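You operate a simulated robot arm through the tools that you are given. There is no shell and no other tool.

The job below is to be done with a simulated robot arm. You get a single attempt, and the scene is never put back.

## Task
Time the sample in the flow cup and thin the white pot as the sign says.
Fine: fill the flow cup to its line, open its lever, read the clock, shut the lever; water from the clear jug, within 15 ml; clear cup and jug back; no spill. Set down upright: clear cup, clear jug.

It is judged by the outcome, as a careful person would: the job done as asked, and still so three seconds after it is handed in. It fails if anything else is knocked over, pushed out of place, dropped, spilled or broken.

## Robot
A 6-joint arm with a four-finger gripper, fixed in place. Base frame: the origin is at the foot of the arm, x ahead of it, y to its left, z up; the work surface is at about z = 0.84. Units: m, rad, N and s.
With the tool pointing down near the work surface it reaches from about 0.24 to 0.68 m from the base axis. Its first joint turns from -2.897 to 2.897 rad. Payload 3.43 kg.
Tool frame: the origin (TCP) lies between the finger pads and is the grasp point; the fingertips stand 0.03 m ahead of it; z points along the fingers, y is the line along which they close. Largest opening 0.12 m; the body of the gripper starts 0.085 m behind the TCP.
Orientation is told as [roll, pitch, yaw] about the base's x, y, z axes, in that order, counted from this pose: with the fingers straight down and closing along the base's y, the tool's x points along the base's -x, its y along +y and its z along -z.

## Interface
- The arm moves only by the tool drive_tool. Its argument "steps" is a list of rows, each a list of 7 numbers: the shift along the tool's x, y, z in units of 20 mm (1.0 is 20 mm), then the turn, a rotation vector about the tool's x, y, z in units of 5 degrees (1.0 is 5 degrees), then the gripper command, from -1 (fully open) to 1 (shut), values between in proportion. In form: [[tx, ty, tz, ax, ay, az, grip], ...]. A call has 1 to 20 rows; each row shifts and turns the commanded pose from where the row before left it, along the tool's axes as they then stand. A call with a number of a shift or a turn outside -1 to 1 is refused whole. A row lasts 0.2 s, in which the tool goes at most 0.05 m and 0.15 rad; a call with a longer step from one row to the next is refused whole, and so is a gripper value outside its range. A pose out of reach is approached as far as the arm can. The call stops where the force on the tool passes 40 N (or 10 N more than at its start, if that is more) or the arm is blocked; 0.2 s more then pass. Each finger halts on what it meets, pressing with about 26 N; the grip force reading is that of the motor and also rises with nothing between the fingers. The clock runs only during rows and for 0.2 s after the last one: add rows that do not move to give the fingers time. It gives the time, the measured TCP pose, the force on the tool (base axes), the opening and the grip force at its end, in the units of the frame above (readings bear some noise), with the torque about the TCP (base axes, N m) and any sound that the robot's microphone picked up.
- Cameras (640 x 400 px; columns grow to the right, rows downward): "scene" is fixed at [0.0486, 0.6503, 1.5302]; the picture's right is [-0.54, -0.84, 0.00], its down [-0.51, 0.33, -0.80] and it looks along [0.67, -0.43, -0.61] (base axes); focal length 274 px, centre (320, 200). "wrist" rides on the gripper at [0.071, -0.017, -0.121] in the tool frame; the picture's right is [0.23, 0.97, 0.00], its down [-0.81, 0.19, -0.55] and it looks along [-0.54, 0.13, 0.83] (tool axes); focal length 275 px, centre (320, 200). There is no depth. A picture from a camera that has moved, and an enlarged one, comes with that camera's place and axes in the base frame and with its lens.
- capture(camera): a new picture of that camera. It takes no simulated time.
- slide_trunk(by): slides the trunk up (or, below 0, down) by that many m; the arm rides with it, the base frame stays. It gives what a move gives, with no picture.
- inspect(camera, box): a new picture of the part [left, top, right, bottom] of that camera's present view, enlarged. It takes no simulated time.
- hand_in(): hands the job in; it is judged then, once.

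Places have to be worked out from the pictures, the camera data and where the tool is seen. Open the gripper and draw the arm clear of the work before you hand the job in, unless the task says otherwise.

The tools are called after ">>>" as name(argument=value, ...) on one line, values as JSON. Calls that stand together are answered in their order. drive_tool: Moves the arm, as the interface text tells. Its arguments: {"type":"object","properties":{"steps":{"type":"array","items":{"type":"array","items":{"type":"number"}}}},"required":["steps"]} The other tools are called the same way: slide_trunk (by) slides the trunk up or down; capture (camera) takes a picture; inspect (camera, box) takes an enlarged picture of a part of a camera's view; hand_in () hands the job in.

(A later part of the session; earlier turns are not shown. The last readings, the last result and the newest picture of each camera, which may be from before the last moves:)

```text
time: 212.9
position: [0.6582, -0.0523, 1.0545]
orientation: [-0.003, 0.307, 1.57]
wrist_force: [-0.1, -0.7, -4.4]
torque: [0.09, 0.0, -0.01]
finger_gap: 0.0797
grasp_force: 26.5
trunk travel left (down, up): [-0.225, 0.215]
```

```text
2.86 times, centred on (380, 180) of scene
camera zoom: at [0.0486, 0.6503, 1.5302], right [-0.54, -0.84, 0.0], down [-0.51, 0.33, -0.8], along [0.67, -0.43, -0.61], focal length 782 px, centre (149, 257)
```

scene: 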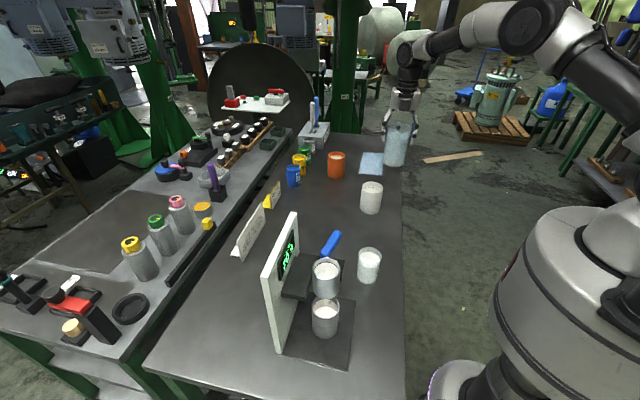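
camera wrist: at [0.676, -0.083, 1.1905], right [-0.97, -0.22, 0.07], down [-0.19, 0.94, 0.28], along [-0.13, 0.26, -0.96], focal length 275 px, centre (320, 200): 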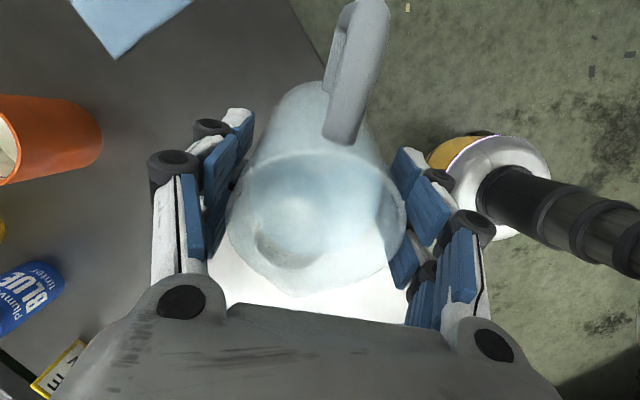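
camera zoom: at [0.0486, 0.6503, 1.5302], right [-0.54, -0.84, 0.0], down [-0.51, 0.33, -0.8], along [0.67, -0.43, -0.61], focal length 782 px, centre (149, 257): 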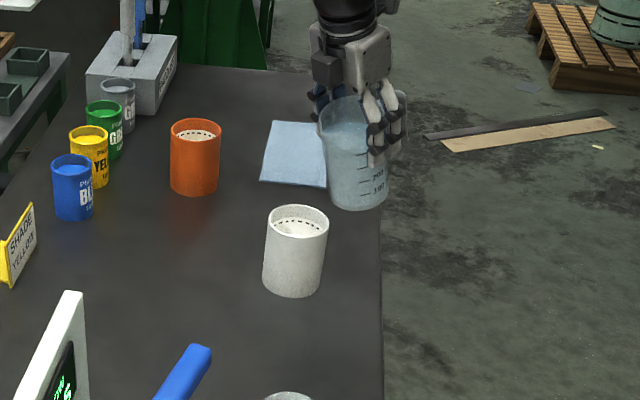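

I can see the pot's opening through the clear jug; zooming to check the alignment.

>>> inspect(camera="wrist", box=[210, 140, 430, 320])

>>> inspect(camera="scene", box=[350, 165, 400, 225])

```text
2.22 times, centred on (320, 230) of wrist
camera zoom: at [0.676, -0.083, 1.1905], right [-0.97, -0.22, 0.07], down [-0.19, 0.94, 0.28], along [-0.13, 0.26, -0.96], focal length 612 px, centre (320, 133)
```

zoom: 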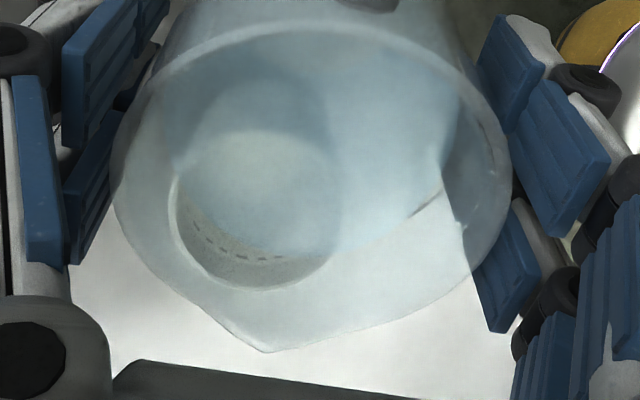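

```text
6.67 times, centred on (375, 195) of scene
camera zoom: at [0.0486, 0.6503, 1.5302], right [-0.54, -0.84, 0.0], down [-0.51, 0.33, -0.8], along [0.67, -0.43, -0.61], focal length 1826 px, centre (-47, 233)
```

zoom: 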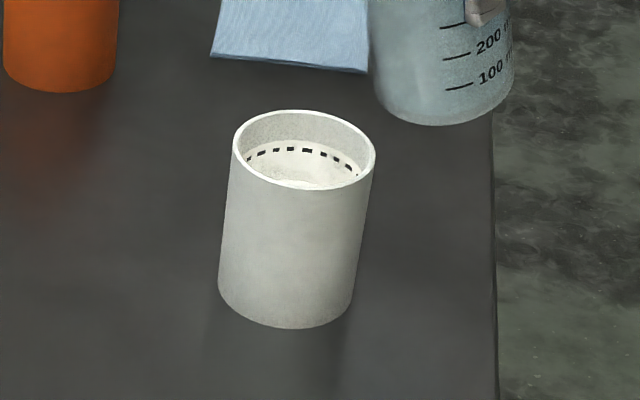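

The pot's centre and the spout tip match predictions within 3 mm. I'll lower so the spout tip is about 6 cm over the pot, 1 cm short of its centre.

>>> drive_tool(steps=[[-0.12, -0.03, 0.33, 0, 0, 0, 1], [-0.25, -0.04, 0.65, 0, 0, 0, 1], [-0.25, -0.03, 0.65, 0, 0, 0, 1], [-0.25, 0, 0.65, 0, 0, 0, 1], [-0.25, 0, 0.65, 0, 0, 0, 1], [0, 0, 0, 0, 0, 0, 1], [0, 0, 0, 0, 0, 0, 1]])

>>> inspect(camera="wrist", box=[210, 140, 430, 320])

>>> inspect(camera="scene", box=[340, 140, 420, 230])

```text
time: 214.5
position: [0.6616, -0.0506, 0.9921]
orientation: [-0.001, 0.307, 1.57]
wrist_force: [0.1, 0.8, -4.5]
torque: [0.11, 0.0, 0.04]
finger_gap: 0.0798
grasp_force: 25.3
trunk travel left (down, up): [-0.225, 0.215]
```

```text
2.22 times, centred on (320, 230) of wrist
camera zoom: at [0.6776, -0.08, 1.128], right [-0.97, -0.22, 0.07], down [-0.19, 0.94, 0.28], along [-0.13, 0.26, -0.96], focal length 612 px, centre (320, 133)
```

zoom: 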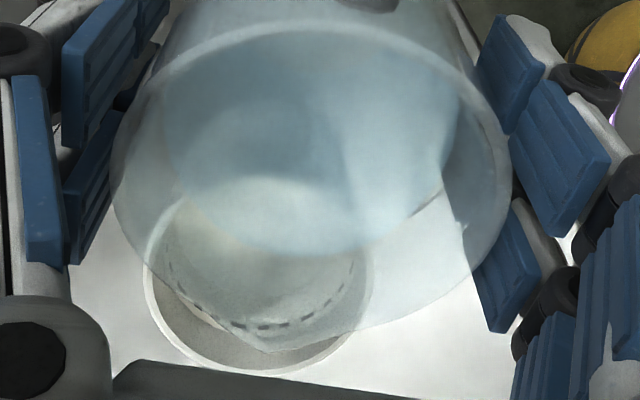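

```text
4.44 times, centred on (380, 185) of scene
camera zoom: at [0.0486, 0.6503, 1.5302], right [-0.54, -0.84, 0.0], down [-0.51, 0.33, -0.8], along [0.67, -0.43, -0.61], focal length 1217 px, centre (53, 267)
```

zoom: 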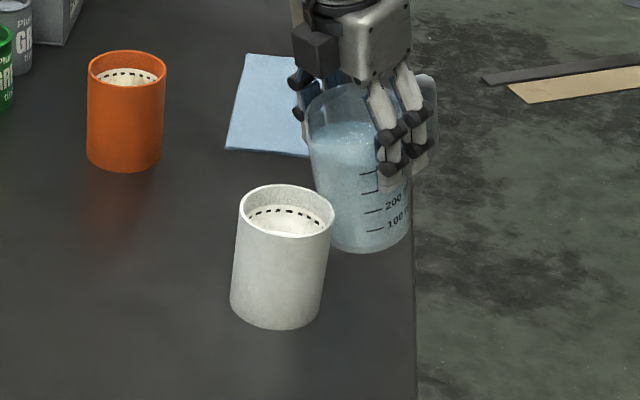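

Spout is over the pot. Now tilting slowly to about 29° to find where the pour begins.

>>> drive_tool(steps=[[0.01, 0, -0.02, 0, 0.2, 0, 1], [0.01, 0, -0.02, 0, 0.2, 0, 1], [0.01, 0, -0.02, 0, 0.2, 0, 1], [0.01, 0, -0.02, 0, 0.2, 0, 1], [0.01, 0, -0.02, 0, 0.2, 0, 1], [0.01, 0, -0.02, 0, 0.2, 0, 1], [0.01, 0, -0.02, 0, 0.1, 0, 1], [0.01, 0, -0.02, 0, 0.1, 0, 1], [0.01, 0, -0.02, 0, 0.1, 0, 1], [0.01, 0, -0.02, 0, 0.1, 0, 1], [0.01, 0, -0.02, 0, 0.1, 0, 1], [0.01, 0, -0.02, 0, 0.1, 0, 1], [0.01, 0, -0.02, 0, 0.1, 0, 1], [0.01, 0, -0.02, 0, 0.1, 0, 1], [0.01, 0, -0.02, 0, 0.1, 0, 1]])

>>> inspect(camera="wrist", box=[210, 140, 430, 320])

>>> inspect(camera="scene", box=[340, 140, 420, 230])

```text
time: 217.7
position: [0.6604, -0.05, 0.9994]
orientation: [-0.002, 0.491, 1.571]
wrist_force: [0.1, 1.0, -5.1]
torque: [0.15, 0.01, -0.01]
finger_gap: 0.0795
grasp_force: 25.6
trunk travel left (down, up): [-0.225, 0.215]
```

```text
2.22 times, centred on (320, 230) of wrist
camera zoom: at [0.6773, -0.0547, 1.1381], right [-0.97, -0.2, 0.11], down [-0.19, 0.98, 0.1], along [-0.13, 0.08, -0.99], focal length 612 px, centre (320, 133)
```

zoom: 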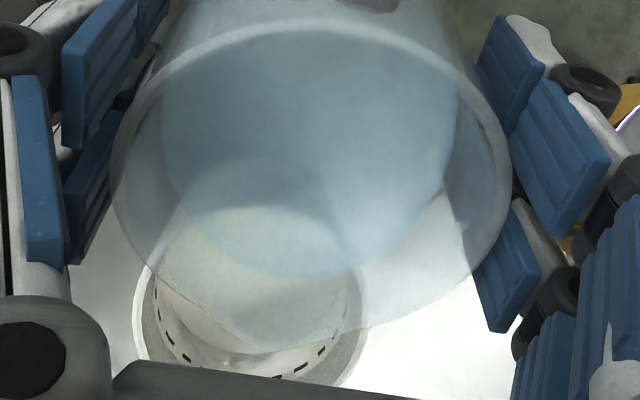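

```text
4.44 times, centred on (380, 185) of scene
camera zoom: at [0.0486, 0.6503, 1.5302], right [-0.54, -0.84, 0.0], down [-0.51, 0.33, -0.8], along [0.67, -0.43, -0.61], focal length 1217 px, centre (53, 267)
```

zoom: 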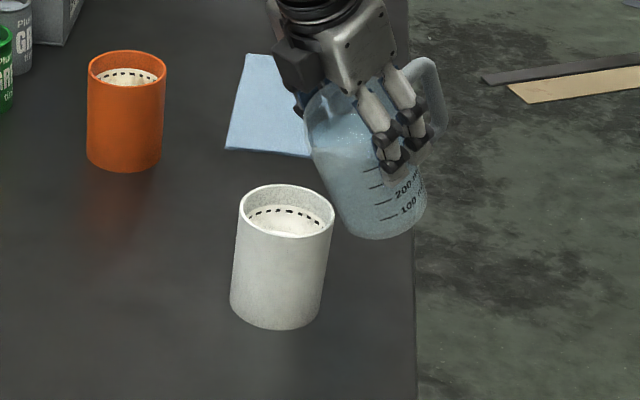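

At 28° no water has left yet. I'll tilt on to 32° and move 8 mm further over the pot so any lip point is well inside.

>>> drive_tool(steps=[[-0.035, 0, -0.04, 0, 0.1, 0, 1], [-0.035, 0, -0.04, 0, 0.1, 0, 1], [-0.035, 0, -0.04, 0, 0.1, 0, 1], [-0.035, 0, -0.04, 0, 0.1, 0, 1], [-0.035, 0, -0.04, 0, 0.1, 0, 1], [-0.035, 0, -0.04, 0, 0.1, 0, 1], [-0.035, 0, -0.04, 0, 0.1, 0, 1], [-0.035, 0, -0.04, 0, 0.1, 0, 1], [0, 0, 0, 0, 0, 0, 1]])

>>> inspect(camera="wrist", box=[210, 140, 430, 320])

>>> inspect(camera="scene", box=[340, 140, 420, 230])

```text
time: 219.7
position: [0.6629, -0.042, 1.0022]
orientation: [0.0, 0.561, 1.572]
wrist_force: [-0.4, -0.1, -5.1]
torque: [0.13, -0.02, 0.01]
finger_gap: 0.0796
grasp_force: 25.7
trunk travel left (down, up): [-0.225, 0.215]
```

```text
2.22 times, centred on (320, 230) of wrist
camera zoom: at [0.6777, -0.0374, 1.1409], right [-0.97, -0.2, 0.12], down [-0.19, 0.98, 0.04], along [-0.13, 0.01, -0.99], focal length 612 px, centre (320, 133)
```

zoom: 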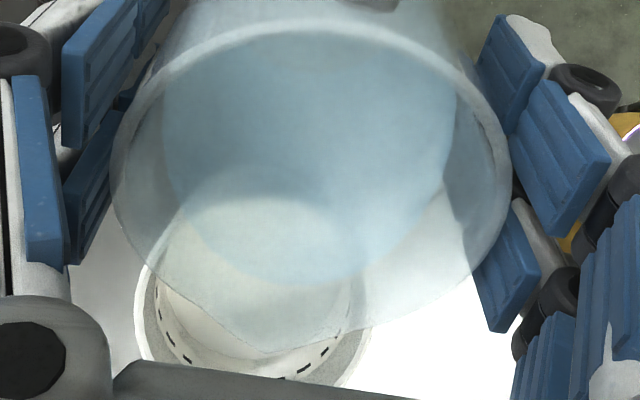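

```text
4.44 times, centred on (380, 185) of scene
camera zoom: at [0.0486, 0.6503, 1.5302], right [-0.54, -0.84, 0.0], down [-0.51, 0.33, -0.8], along [0.67, -0.43, -0.61], focal length 1217 px, centre (53, 267)
```

zoom: 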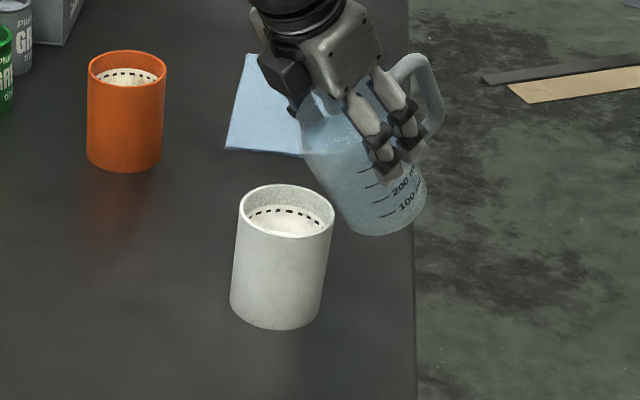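

Water is now about 3 mm short of the lip; pour should begin near 36°. Tilting on to 38° slowly.

>>> drive_tool(steps=[[0, 0, 0, 0, 0.1, 0, 1], [0, 0, 0, 0, 0.1, 0, 1], [0, 0, 0, 0, 0.1, 0, 1], [0, 0, 0, 0, 0.1, 0, 1], [0, 0, 0, 0, 0.1, 0, 1], [0, 0, 0, 0, 0.1, 0, 1], [0, 0, 0, 0, 0.1, 0, 1], [0, 0, 0, 0, 0.1, 0, 1], [0, 0, 0, 0, 0.1, 0, 1], [0, 0, 0, 0, 0.1, 0, 1], [0, 0, 0, 0, 0.1, 0, 1], [0, 0, 0, 0, 0.1, 0, 1]])

>>> inspect(camera="wrist", box=[210, 140, 430, 320])

>>> inspect(camera="scene", box=[340, 140, 420, 230])

```text
time: 222.3
position: [0.6621, -0.0423, 1.0009]
orientation: [-0.001, 0.666, 1.57]
wrist_force: [-0.2, 0.1, -6.2]
torque: [0.17, 0.04, 0.0]
finger_gap: 0.0796
grasp_force: 26.1
trunk travel left (down, up): [-0.225, 0.215]
```

```text
2.22 times, centred on (320, 230) of wrist
camera zoom: at [0.6779, -0.0225, 1.1394], right [-0.97, -0.18, 0.14], down [-0.19, 0.98, -0.07], along [-0.13, -0.09, -0.99], focal length 612 px, centre (320, 133)
```

zoom: 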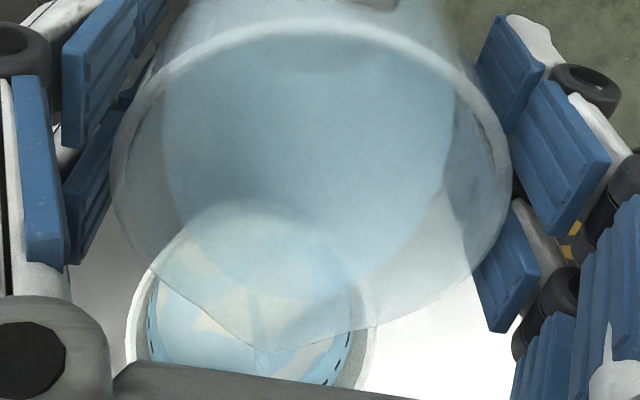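

```text
4.44 times, centred on (380, 185) of scene
camera zoom: at [0.0486, 0.6503, 1.5302], right [-0.54, -0.84, 0.0], down [-0.51, 0.33, -0.8], along [0.67, -0.43, -0.61], focal length 1217 px, centre (53, 267)
```

zoom: 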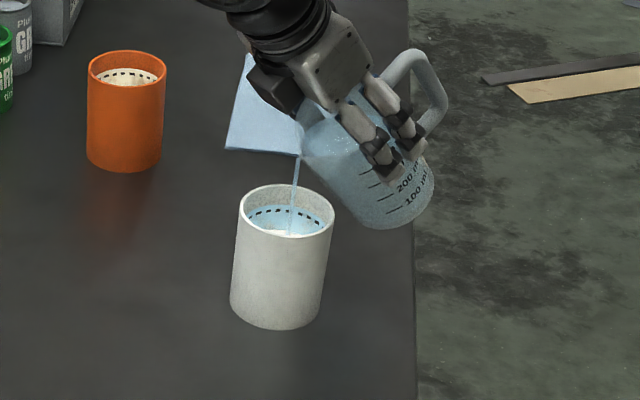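

Water is streaming from the spout into the middle of the pot. I'll hold here to let it settle and judge the amount.

>>> drive_tool(steps=[[0, 0, 0, 0, 0, 0, 1], [0, 0, 0, 0, 0, 0, 1], [0, 0, 0, 0, 0, 0, 1], [0, 0, 0, 0, 0, 0, 1], [0, 0, 0, 0, 0, 0, 1]])

>>> inspect(camera="scene", box=[340, 140, 420, 230])

>>> drive_tool(steps=[[0, 0, 0, 0, 0, 0, 1], [0, 0, 0, 0, 0, 0, 1], [0, 0, 0, 0, 0, 0, 1], [0, 0, 0, 0, 0, 0, 1], [0, 0, 0, 0, 0, 0, 1]])

>>> inspect(camera="scene", box=[340, 140, 420, 230])

>>> inspect(camera="scene", box=[350, 165, 400, 225])

```text
time: 223.5
position: [0.6611, -0.0425, 1.0014]
orientation: [-0.002, 0.665, 1.57]
wrist_force: [-0.2, -0.6, -5.3]
torque: [0.13, -0.02, 0.0]
finger_gap: 0.0798
grasp_force: 25.8
trunk travel left (down, up): [-0.225, 0.215]
```

```text
4.44 times, centred on (380, 185) of scene
camera zoom: at [0.0486, 0.6503, 1.5302], right [-0.54, -0.84, 0.0], down [-0.51, 0.33, -0.8], along [0.67, -0.43, -0.61], focal length 1217 px, centre (53, 267)
```

zoom: 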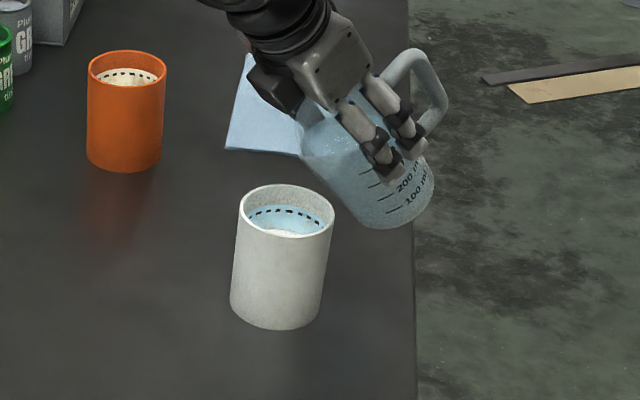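

```text
time: 224.7
position: [0.6611, -0.0433, 1.0012]
orientation: [-0.002, 0.665, 1.572]
wrist_force: [0.1, -0.1, -5.5]
torque: [0.16, -0.02, -0.03]
finger_gap: 0.0799
grasp_force: 25.8
trunk travel left (down, up): [-0.225, 0.215]
```

```text
4.44 times, centred on (380, 185) of scene
camera zoom: at [0.0486, 0.6503, 1.5302], right [-0.54, -0.84, 0.0], down [-0.51, 0.33, -0.8], along [0.67, -0.43, -0.61], focal length 1217 px, centre (53, 267)
```

zoom: 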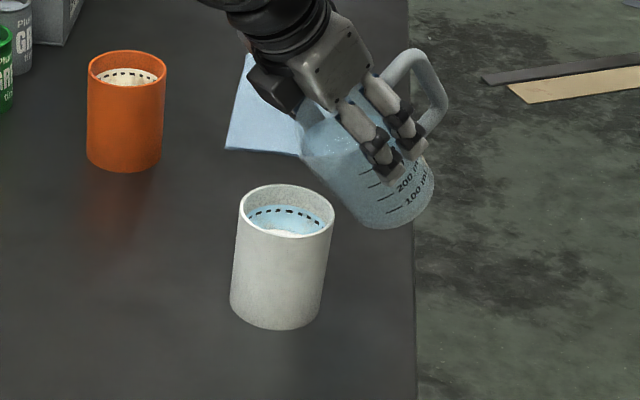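

```text
6.67 times, centred on (375, 195) of scene
camera zoom: at [0.0486, 0.6503, 1.5302], right [-0.54, -0.84, 0.0], down [-0.51, 0.33, -0.8], along [0.67, -0.43, -0.61], focal length 1826 px, centre (-47, 233)
```

zoom: 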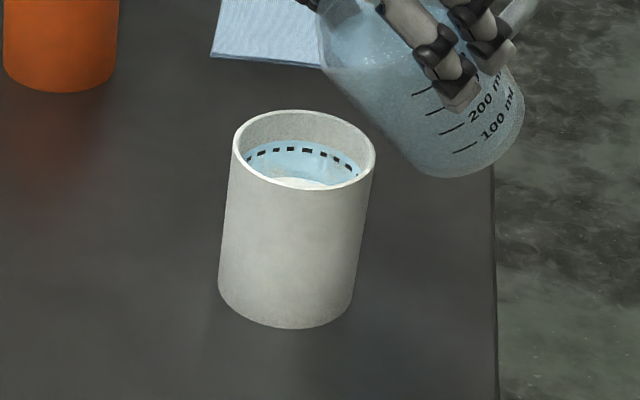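

The stream has stopped at this angle. I'll look closely into the pot.

>>> inspect(camera="scene", box=[364, 180, 392, 202])

>>> inspect(camera="wrist", box=[240, 220, 350, 320])

```text
16.00 times, centred on (378, 191) of scene
camera zoom: at [0.0486, 0.6503, 1.5302], right [-0.54, -0.84, 0.0], down [-0.51, 0.33, -0.8], along [0.67, -0.43, -0.61], focal length 4382 px, centre (-608, 344)
```

zoom: 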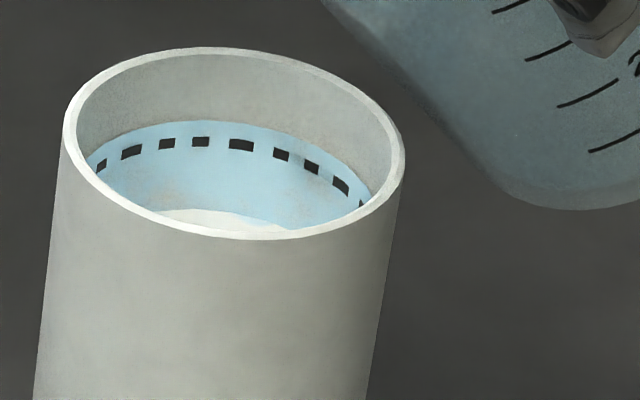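

```text
4.00 times, centred on (295, 270) of wrist
camera zoom: at [0.6779, -0.0226, 1.1396], right [-0.97, -0.18, 0.14], down [-0.19, 0.98, -0.07], along [-0.13, -0.09, -0.99], focal length 1101 px, centre (420, -80)
```

zoom: 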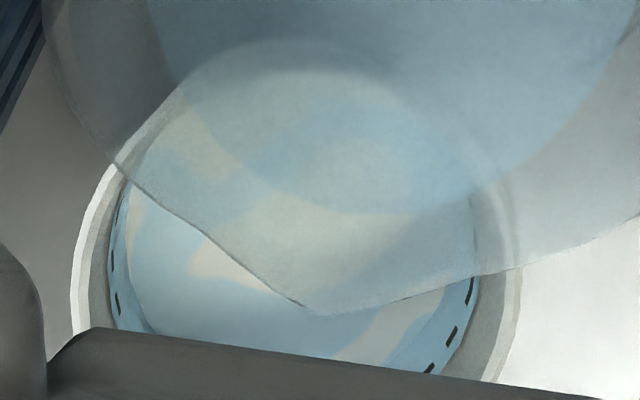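

The amount so far is small (about 10 ml). I'll continue tilting at a slow rate to about 45°.

>>> drive_tool(steps=[[0, 0, 0, 0, 0.1, 0, 1], [0, 0, 0, 0, 0.1, 0, 1], [0, 0, 0, 0, 0.1, 0, 1], [0, 0, 0, 0, 0.1, 0, 1], [0, 0, 0, 0, 0.1, 0, 1], [0, 0, 0, 0, 0.1, 0, 1], [0, 0, 0, 0, 0.1, 0, 1], [0, 0, 0, 0, 0.1, 0, 1], [0, 0, 0, 0, 0.1, 0, 1], [0, 0, 0, 0, 0.1, 0, 1], [0, 0, 0, 0, 0.1, 0, 1], [0, 0, 0, 0, 0.1, 0, 1], [0, 0, 0, 0, 0.1, 0, 1]])

>>> inspect(camera="scene", box=[340, 140, 420, 230])

>>> inspect(camera="wrist", box=[210, 140, 430, 320])

```text
time: 227.5
position: [0.6608, -0.0422, 1.0006]
orientation: [-0.002, 0.78, 1.57]
wrist_force: [-0.4, -0.4, -5.3]
torque: [0.17, -0.03, 0.01]
finger_gap: 0.0794
grasp_force: 26.0
trunk travel left (down, up): [-0.225, 0.215]
```

```text
4.44 times, centred on (380, 185) of scene
camera zoom: at [0.0486, 0.6503, 1.5302], right [-0.54, -0.84, 0.0], down [-0.51, 0.33, -0.8], along [0.67, -0.43, -0.61], focal length 1217 px, centre (53, 267)
```

zoom: 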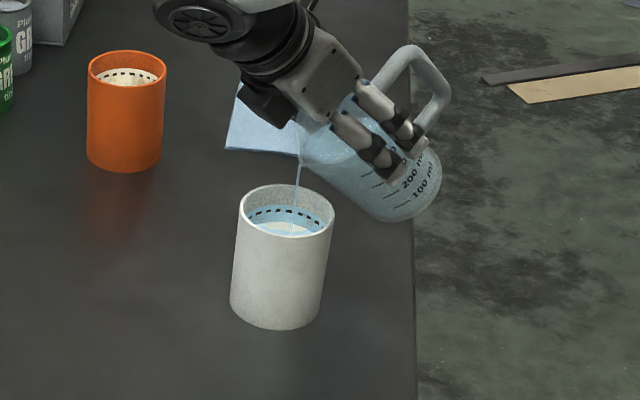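

```text
2.22 times, centred on (320, 230) of wrist
camera zoom: at [0.6774, -0.0064, 1.1362], right [-0.97, -0.16, 0.16], down [-0.19, 0.97, -0.18], along [-0.13, -0.2, -0.97], focal length 612 px, centre (320, 133)
```

zoom: 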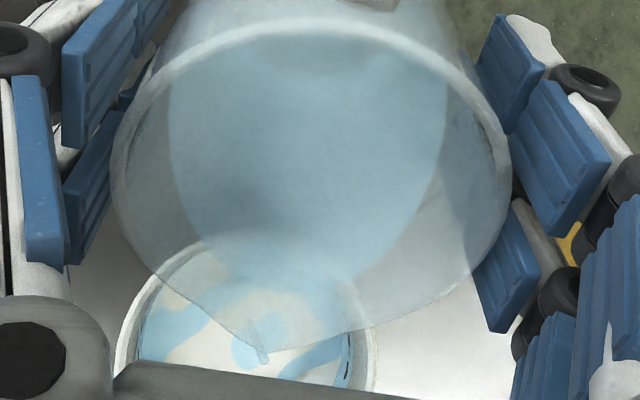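

Steady stream inside the pot at 44.7°. Continuing to 50° and then holding to settle.

>>> drive_tool(steps=[[0, 0, 0, 0, 0.1, 0, 1], [0, 0, 0, 0, 0.1, 0, 1], [0, 0, 0, 0, 0.1, 0, 1], [0, 0, 0, 0, 0.1, 0, 1], [0, 0, 0, 0, 0.1, 0, 1], [0, 0, 0, 0, 0.1, 0, 1], [0, 0, 0, 0, 0.1, 0, 1], [0, 0, 0, 0, 0.1, 0, 1], [0, 0, 0, 0, 0.1, 0, 1], [0, 0, 0, 0, 0.1, 0, 1], [0, 0, 0, 0, 0, 0, 1], [0, 0, 0, 0, 0, 0, 1], [0, 0, 0, 0, 0, 0, 1], [0, 0, 0, 0, 0, 0, 1], [0, 0, 0, 0, 0, 0, 1], [0, 0, 0, 0, 0, 0, 1], [0, 0, 0, 0, 0, 0, 1], [0, 0, 0, 0, 0, 0, 1]])

>>> inspect(camera="scene", box=[340, 140, 420, 230])

>>> inspect(camera="wrist", box=[210, 140, 430, 320])

```text
time: 231.3
position: [0.6605, -0.0426, 1.0026]
orientation: [-0.003, 0.866, 1.572]
wrist_force: [-0.9, -0.4, -4.0]
torque: [0.19, 0.0, -0.04]
finger_gap: 0.0798
grasp_force: 26.1
trunk travel left (down, up): [-0.225, 0.215]
```

```text
4.44 times, centred on (380, 185) of scene
camera zoom: at [0.0486, 0.6503, 1.5302], right [-0.54, -0.84, 0.0], down [-0.51, 0.33, -0.8], along [0.67, -0.43, -0.61], focal length 1217 px, centre (53, 267)
```

zoom: 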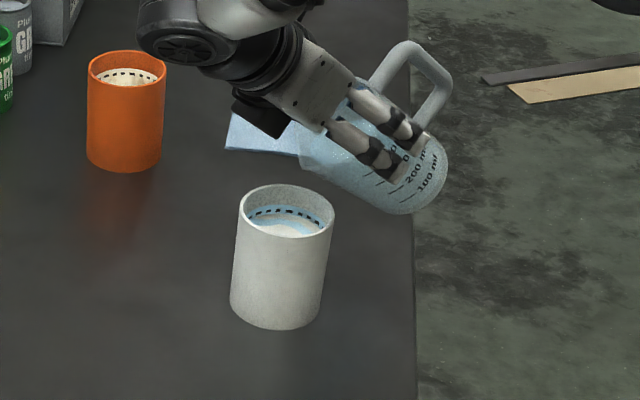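

```text
2.22 times, centred on (320, 230) of wrist
camera zoom: at [0.6774, 0.0052, 1.1336], right [-0.97, -0.15, 0.17], down [-0.19, 0.95, -0.26], along [-0.13, -0.29, -0.95], focal length 612 px, centre (320, 133)
```

zoom: 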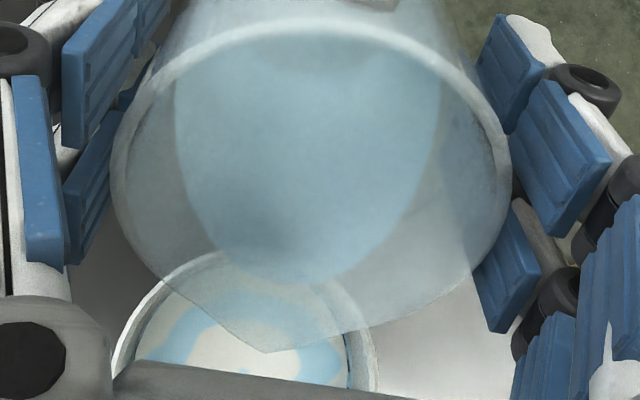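

Flow stopped at 49.6°; I estimate 72–82 ml delivered. I'll bring the jug upright over the pot and rise a little to measure the level accurately.

>>> drive_tool(steps=[[0, 0, 0, 0, -0.3, 0, 1], [0, 0, 0, 0, -0.5, 0, 1], [0, 0, 0, 0, -0.6, 0, 1], [0, 0, 0, 0, -0.6, 0, 1], [0, 0, 0, 0, -0.6, 0, 1], [0, 0, 0, 0, -0.6, 0, 1], [0, 0, 0, 0, -0.6, 0, 1], [0, 0, 0, 0, -0.6, 0, 1], [0, 0, 0, 0, -0.6, 0, 1], [0, 0, 0, 0, -0.6, 0, 1], [0, 0, 0, 0, -0.4, 0, 1], [0, 0, 0, 0, -0.3, 0, 1], [0, 0, 0, 0, 0, 0, 1], [0, 0, 0, 0, 0, 0, 1]])

>>> drive_tool(steps=[[0.12, 0, -0.38, 0, 0, 0, 1], [0.25, 0, -0.76, 0, 0, 0, 1], [0.25, 0, -0.76, 0, 0, 0, 1], [0.25, 0, -0.76, 0, 0, 0, 1], [0.25, 0, -0.76, 0, 0, 0, 1], [0.12, 0, -0.38, 0, 0, 0, 1], [0, 0, 0, 0, -0.3, 0, 1], [0, 0, 0, 0, -0.5, 0, 1], [0, 0, 0, 0, -0.6, 0, 1], [0, 0, 0, 0, -0.6, 0, 1], [0, 0, 0, 0, -0.6, 0, 1], [0, 0, 0, 0, -0.5, 0, 1], [0, 0, 0, 0, -0.3, 0, 1], [0, 0, 0, 0, -0.2, 0, 1], [0, 0, 0, 0, 0, 0, 1], [0, 0, 0, 0, 0, 0, 1], [0, 0, 0, 0, 0, 0, 1]])

>>> inspect(camera="scene", box=[350, 110, 430, 210])

>>> capture(camera="wrist")

```text
time: 234.3
position: [0.6615, -0.0419, 1.0032]
orientation: [-0.002, 0.316, 1.572]
wrist_force: [0.1, -2.1, -2.8]
torque: [-0.03, 0.0, 0.01]
finger_gap: 0.0797
grasp_force: 25.5
trunk travel left (down, up): [-0.225, 0.215]
```

```text
time: 237.9
position: [0.6606, -0.0422, 1.082]
orientation: [-0.001, 0.002, 1.572]
wrist_force: [-0.3, 0.2, -3.6]
torque: [0.0, -0.02, -0.05]
finger_gap: 0.0795
grasp_force: 25.9
trunk travel left (down, up): [-0.225, 0.215]
```

```text
4.00 times, centred on (390, 160) of scene
camera zoom: at [0.0486, 0.6503, 1.5302], right [-0.54, -0.84, 0.0], down [-0.51, 0.33, -0.8], along [0.67, -0.43, -0.61], focal length 1096 px, centre (40, 360)
```

zoom: 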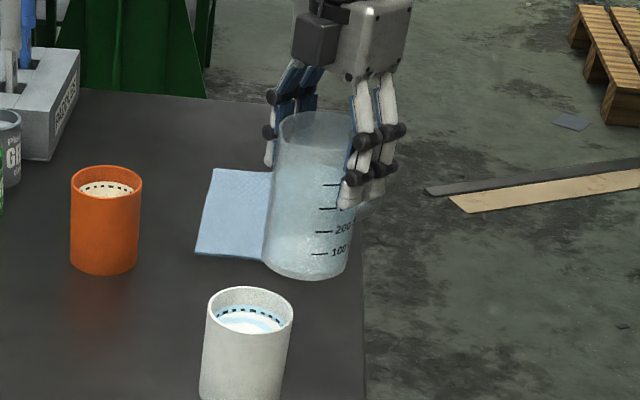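

```text
taken
camera wrist: at [0.6774, -0.1115, 1.2015], right [-0.97, -0.23, 0.0], down [-0.19, 0.81, 0.55], along [-0.13, 0.54, -0.83], focal length 275 px, centre (320, 200)
```

wrist: 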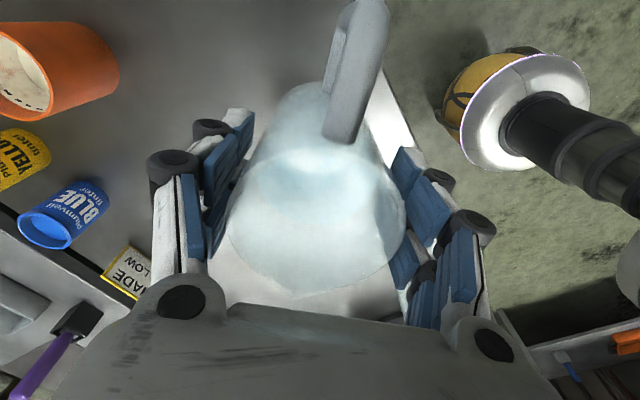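

Upright. Taking several weight readings and a close zoom of the jug's level.

>>> drive_tool(steps=[[0, 0, 0, 0, 0, 0, 1]])

>>> drive_tool(steps=[[0, 0, 0, 0, 0, 0, 1]])

>>> drive_tool(steps=[[0, 0, 0, 0, 0, 0, 1]])

>>> drive_tool(steps=[[0, 0, 0, 0, 0, 0, 1]])

>>> drive_tool(steps=[[0, 0, 0, 0, 0, 0, 1]])

>>> drive_tool(steps=[[0, 0, 0, 0, 0, 0, 1]])

>>> inspect(camera="scene", box=[410, 130, 446, 188])

>>> inspect(camera="scene", box=[412, 132, 444, 164])

>>> inspect(camera="wrist", box=[200, 80, 440, 320])

```text
time: 238.3
position: [0.6613, -0.0421, 1.0812]
orientation: [-0.002, 0.004, 1.57]
wrist_force: [-0.2, 0.9, -3.8]
torque: [0.05, 0.01, -0.02]
finger_gap: 0.0795
grasp_force: 25.3
trunk travel left (down, up): [-0.225, 0.215]
```

```text
time: 238.7
position: [0.6606, -0.0414, 1.0824]
orientation: [-0.003, 0.002, 1.572]
wrist_force: [0.0, 0.3, -4.7]
torque: [0.04, 0.01, 0.03]
finger_gap: 0.0799
grasp_force: 26.6
trunk travel left (down, up): [-0.225, 0.215]
```

```text
time: 239.1
position: [0.6607, -0.042, 1.0824]
orientation: [-0.001, 0.002, 1.571]
wrist_force: [-0.1, 0.1, -4.4]
torque: [0.01, -0.01, 0.01]
finger_gap: 0.0796
grasp_force: 26.4
trunk travel left (down, up): [-0.225, 0.215]
```

```text
time: 239.5
position: [0.6606, -0.0421, 1.0825]
orientation: [-0.002, 0.002, 1.57]
wrist_force: [-0.6, -0.1, -4.2]
torque: [0.04, -0.01, 0.04]
finger_gap: 0.0799
grasp_force: 26.1
trunk travel left (down, up): [-0.225, 0.215]
```

```text
time: 239.9
position: [0.6614, -0.0425, 1.0813]
orientation: [-0.002, 0.0, 1.572]
wrist_force: [-0.4, -1.2, -4.2]
torque: [0.04, 0.01, 0.02]
finger_gap: 0.0798
grasp_force: 25.9
trunk travel left (down, up): [-0.225, 0.215]
```

```text
time: 240.3
position: [0.6608, -0.0421, 1.0823]
orientation: [-0.002, 0.002, 1.572]
wrist_force: [-0.7, 0.4, -4.3]
torque: [0.01, -0.01, -0.02]
finger_gap: 0.0797
grasp_force: 25.6
trunk travel left (down, up): [-0.225, 0.215]
```

```text
6.90 times, centred on (428, 159) of scene
camera zoom: at [0.0486, 0.6503, 1.5302], right [-0.54, -0.84, 0.0], down [-0.51, 0.33, -0.8], along [0.67, -0.43, -0.61], focal length 1889 px, centre (-425, 483)
```

zoom: 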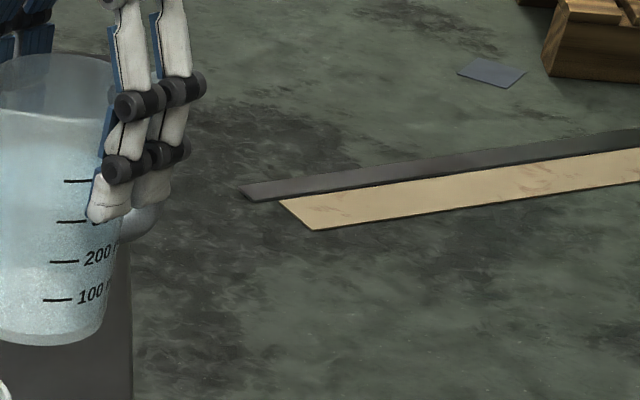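

```text
12.50 times, centred on (428, 148) of scene
camera zoom: at [0.0486, 0.6503, 1.5302], right [-0.54, -0.84, 0.0], down [-0.51, 0.33, -0.8], along [0.67, -0.43, -0.61], focal length 3423 px, centre (-1030, 850)
```

zoom: 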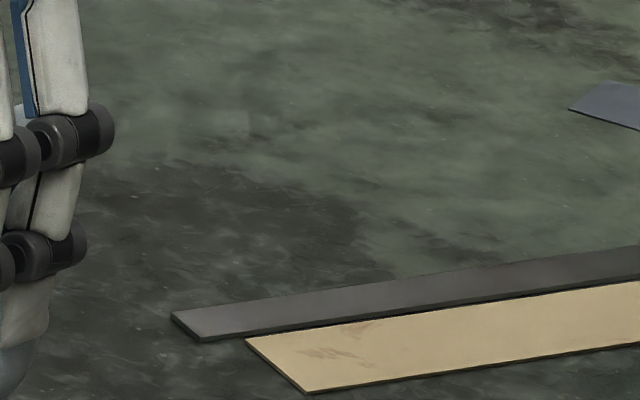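

```text
1.67 times, centred on (320, 200) of wrist
camera zoom: at [0.6774, -0.1115, 1.2016], right [-0.97, -0.23, 0.0], down [-0.19, 0.81, 0.55], along [-0.13, 0.54, -0.83], focal length 459 px, centre (320, 200)
```

zoom: 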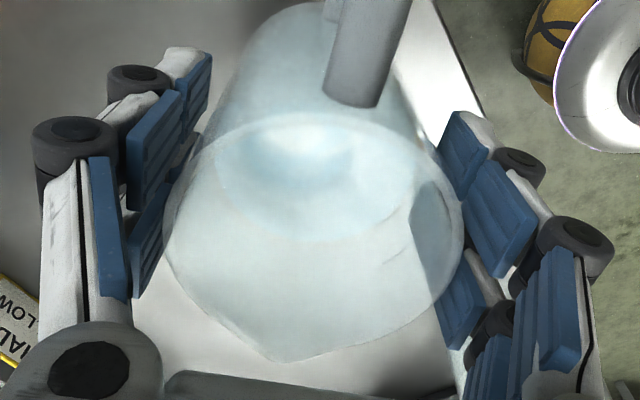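

Weight dropped by about 0.9 N. I'll zoom on the jug's rim and water line in the fixed camera to measure better.

>>> inspect(camera="scene", box=[374, 130, 410, 166])

>>> inspect(camera="scene", box=[372, 134, 412, 184])

>>> inspect(camera="wrist", box=[250, 120, 390, 230])

```text
11.11 times, centred on (392, 148) of scene
camera zoom: at [0.0486, 0.6503, 1.5302], right [-0.54, -0.84, 0.0], down [-0.51, 0.33, -0.8], along [0.67, -0.43, -0.61], focal length 3043 px, centre (-480, 778)
```

zoom: 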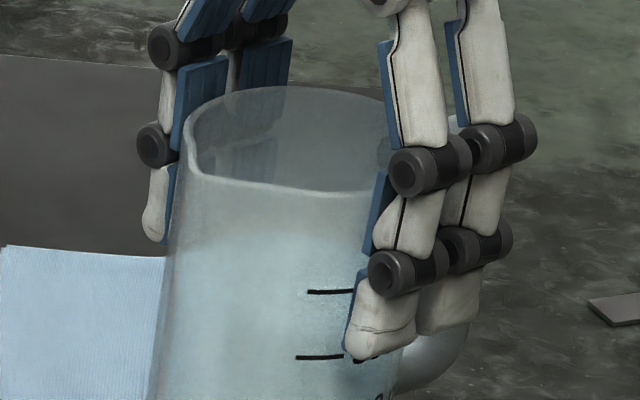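

```text
8.00 times, centred on (392, 159) of scene
camera zoom: at [0.0486, 0.6503, 1.5302], right [-0.54, -0.84, 0.0], down [-0.51, 0.33, -0.8], along [0.67, -0.43, -0.61], focal length 2191 px, centre (-256, 528)
```

zoom: 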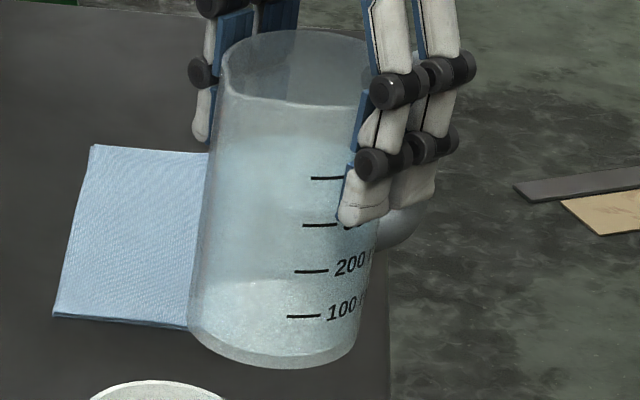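

```text
3.64 times, centred on (320, 175) of wrist
camera zoom: at [0.6774, -0.1115, 1.2016], right [-0.97, -0.23, 0.0], down [-0.19, 0.81, 0.55], along [-0.13, 0.54, -0.83], focal length 1001 px, centre (320, 291)
```

zoom: 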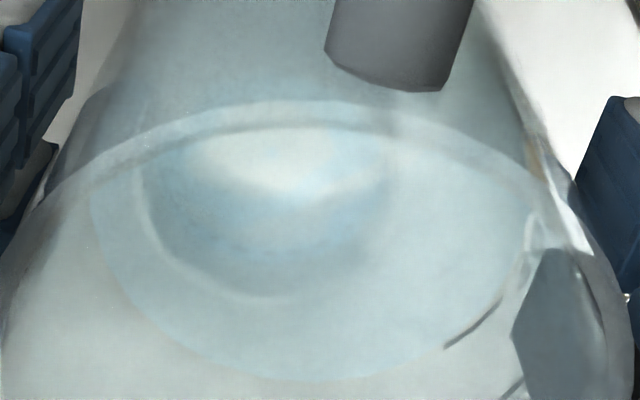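

The marks are legible in this view. I'll zoom more on the zone between the rim and the 400/300 marks to find the waterline.

>>> inspect(camera="scene", box=[380, 142, 400, 166])

>>> inspect(camera="wrist", box=[220, 100, 420, 300])

```text
16.00 times, centred on (390, 154) of scene
camera zoom: at [0.0486, 0.6503, 1.5302], right [-0.54, -0.84, 0.0], down [-0.51, 0.33, -0.8], along [0.67, -0.43, -0.61], focal length 4382 px, centre (-800, 936)
```

zoom: 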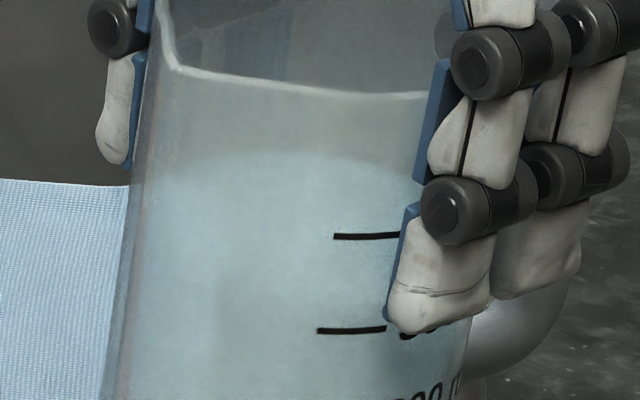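

```text
2.00 times, centred on (320, 200) of wrist
camera zoom: at [0.6774, -0.1115, 1.2016], right [-0.97, -0.23, 0.0], down [-0.19, 0.81, 0.55], along [-0.13, 0.54, -0.83], focal length 551 px, centre (320, 200)
```

zoom: 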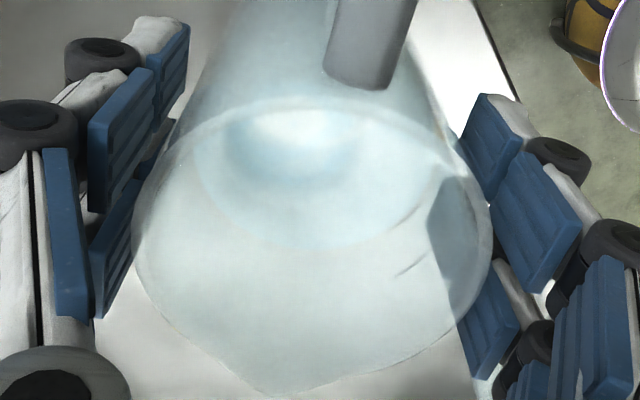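

My estimates of what was poured (tilt geometry, level drop, marks, weight) centre on about 87 ml. A further 13 ml needs about 2° more tilt than before, so I'll repeat the pour to 51.6°.

>>> drive_tool(steps=[[0, 0, 0, 0, 0.3, 0, 1], [0, 0, 0, 0, 0.5, 0, 1], [0, 0, 0, 0, 0.6, 0, 1], [0, 0, 0, 0, 0.6, 0, 1], [0, 0, 0, 0, 0.6, 0, 1], [0, 0, 0, 0, 0.5, 0, 1], [0, 0, 0, 0, 0.3, 0, 1], [0, 0, 0, 0, 0.2, 0, 1], [-0.12, 0, 0.38, 0, 0, 0, 1], [-0.25, 0, 0.76, 0, 0, 0, 1], [-0.25, 0, 0.76, 0, 0, 0, 1], [-0.25, 0, 0.76, 0, 0, 0, 1], [-0.25, 0, 0.76, 0, 0, 0, 1], [-0.12, 0, 0.38, 0, 0, 0, 1], [0, 0, 0, 0, 0, 0, 1], [0, 0, 0, 0, 0, 0, 1]])

>>> drive_tool(steps=[[0, 0, 0, 0, 0.2, 0, 1], [0, 0, 0, 0, 0.4, 0, 1], [0, 0, 0, 0, 0.4, 0, 1], [0, 0, 0, 0, 0.4, 0, 1], [0, 0, 0, 0, 0.4, 0, 1], [0, 0, 0, 0, 0.4, 0, 1], [0, 0, 0, 0, 0.4, 0, 1], [0, 0, 0, 0, 0.4, 0, 1], [0, 0, 0, 0, 0.4, 0, 1], [0, 0, 0, 0, 0.4, 0, 1], [0, 0, 0, 0, 0.4, 0, 1], [0, 0, 0, 0, 0.4, 0, 1], [0, 0, 0, 0, 0.4, 0, 1], [0, 0, 0, 0, 0.4, 0, 1], [0, 0, 0, 0, 0.2, 0, 1], [0, 0, 0, 0, 0.2, 0, 1], [0, 0, 0, 0, 0, 0, 1]])

>>> inspect(camera="scene", box=[340, 140, 420, 230])

```text
time: 243.7
position: [0.6607, -0.0437, 1.0002]
orientation: [-0.001, 0.315, 1.571]
wrist_force: [0.1, -1.8, -2.9]
torque: [-0.01, 0.02, -0.01]
finger_gap: 0.0801
grasp_force: 25.8
trunk travel left (down, up): [-0.225, 0.215]
```

```text
time: 247.3
position: [0.6605, -0.0425, 1.0018]
orientation: [-0.002, 0.82, 1.572]
wrist_force: [0.0, -0.6, -4.4]
torque: [0.21, 0.02, -0.01]
finger_gap: 0.0797
grasp_force: 25.9
trunk travel left (down, up): [-0.225, 0.215]
```

```text
4.44 times, centred on (380, 185) of scene
camera zoom: at [0.0486, 0.6503, 1.5302], right [-0.54, -0.84, 0.0], down [-0.51, 0.33, -0.8], along [0.67, -0.43, -0.61], focal length 1217 px, centre (53, 267)
```

zoom: 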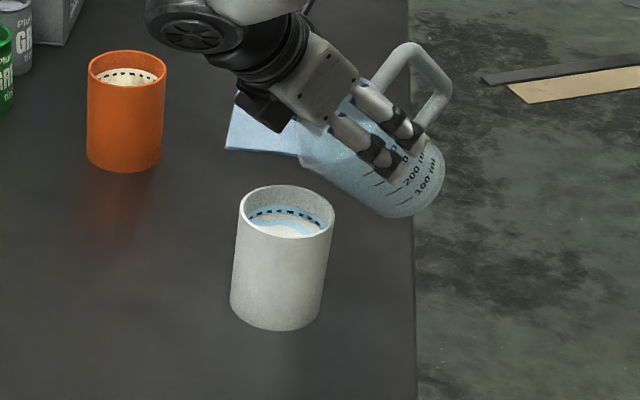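

Note: at the 18° stage the jug's wall brushed the pot's rim lightly (about 2 N); the pot hasn't visibly moved and I'll raise earlier next time. Now the last 4.5° slowly, then a hold.

>>> drive_tool(steps=[[0, 0, 0, 0, 0.1, 0, 1], [0, 0, 0, 0, 0.1, 0, 1], [0, 0, 0, 0, 0.1, 0, 1], [0, 0, 0, 0, 0.1, 0, 1], [0, 0, 0, 0, 0.1, 0, 1], [0, 0, 0, 0, 0.1, 0, 1], [0, 0, 0, 0, 0.1, 0, 1], [0, 0, 0, 0, 0.1, 0, 1], [0, 0, 0, 0, 0.1, 0, 1]])

>>> inspect(camera="scene", box=[340, 140, 420, 230])

>>> drive_tool(steps=[[0, 0, 0, 0, 0, 0, 1], [0, 0, 0, 0, 0, 0, 1], [0, 0, 0, 0, 0, 0, 1], [0, 0, 0, 0, 0, 0, 1], [0, 0, 0, 0, 0, 0, 1], [0, 0, 0, 0, 0, 0, 1], [0, 0, 0, 0, 0, 0, 1], [0, 0, 0, 0, 0, 0, 1], [0, 0, 0, 0, 0, 0, 1], [0, 0, 0, 0, 0, 0, 1]])

>>> inspect(camera="scene", box=[340, 140, 420, 230])

>>> inspect(camera="wrist", box=[210, 140, 430, 320])

```text
time: 249.3
position: [0.6603, -0.0426, 1.0012]
orientation: [-0.002, 0.9, 1.572]
wrist_force: [1.0, -0.1, -4.6]
torque: [0.16, 0.02, -0.02]
finger_gap: 0.0796
grasp_force: 26.1
trunk travel left (down, up): [-0.225, 0.215]
```

```text
4.44 times, centred on (380, 185) of scene
camera zoom: at [0.0486, 0.6503, 1.5302], right [-0.54, -0.84, 0.0], down [-0.51, 0.33, -0.8], along [0.67, -0.43, -0.61], focal length 1217 px, centre (53, 267)
```

zoom: 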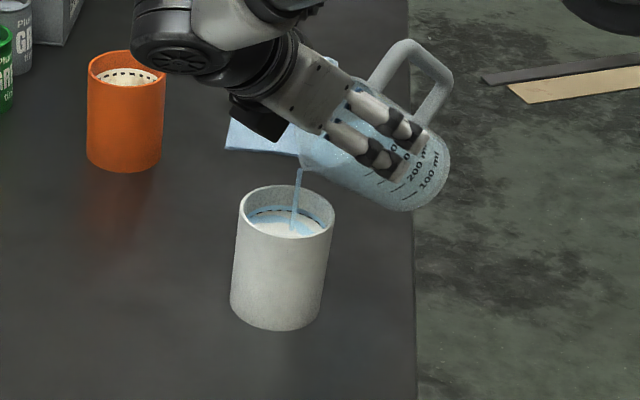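

```text
time: 251.5
position: [0.6612, -0.0434, 1.0023]
orientation: [-0.001, 0.9, 1.571]
wrist_force: [-0.1, -0.7, -3.9]
torque: [0.17, 0.0, 0.01]
finger_gap: 0.0797
grasp_force: 26.0
trunk travel left (down, up): [-0.225, 0.215]
```

```text
4.44 times, centred on (380, 185) of scene
camera zoom: at [0.0486, 0.6503, 1.5302], right [-0.54, -0.84, 0.0], down [-0.51, 0.33, -0.8], along [0.67, -0.43, -0.61], focal length 1217 px, centre (53, 267)
```

zoom: 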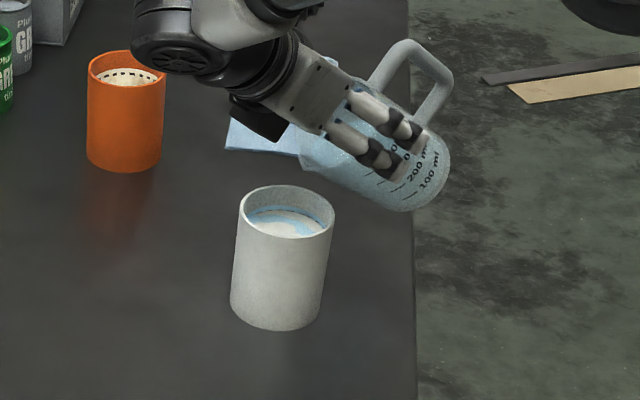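

```text
2.22 times, centred on (320, 230) of wrist
camera zoom: at [0.6778, 0.0092, 1.1321], right [-0.97, -0.14, 0.18], down [-0.19, 0.94, -0.29], along [-0.13, -0.32, -0.94], focal length 612 px, centre (320, 133)
```

zoom: 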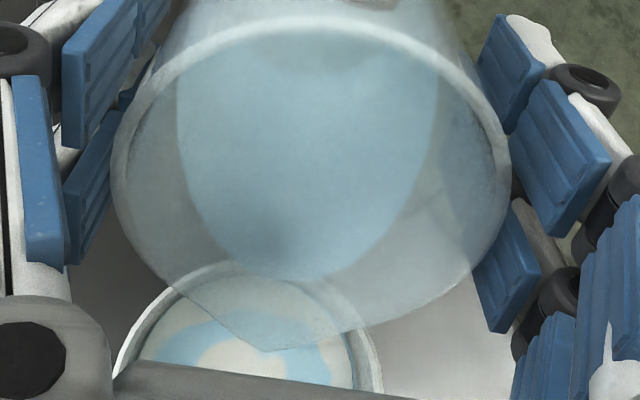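

Flow has stopped. The pot's surface is now close to its dashed line; zooming in.

>>> inspect(camera="scene", box=[364, 180, 392, 202])

>>> inspect(camera="scene", box=[324, 145, 352, 167])

```text
16.00 times, centred on (378, 191) of scene
camera zoom: at [0.0486, 0.6503, 1.5302], right [-0.54, -0.84, 0.0], down [-0.51, 0.33, -0.8], along [0.67, -0.43, -0.61], focal length 4382 px, centre (-608, 344)
```

zoom: 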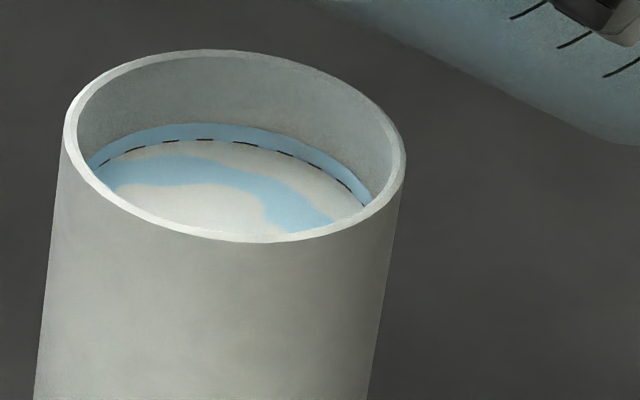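

```text
16.00 times, centred on (338, 156) of scene
camera zoom: at [0.0486, 0.6503, 1.5302], right [-0.54, -0.84, 0.0], down [-0.51, 0.33, -0.8], along [0.67, -0.43, -0.61], focal length 4382 px, centre (32, 904)
```

zoom: 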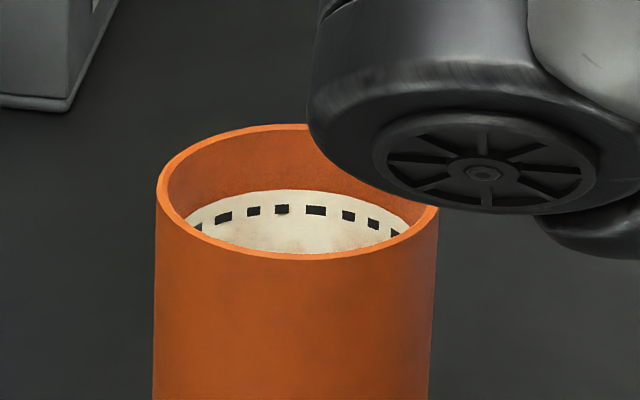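

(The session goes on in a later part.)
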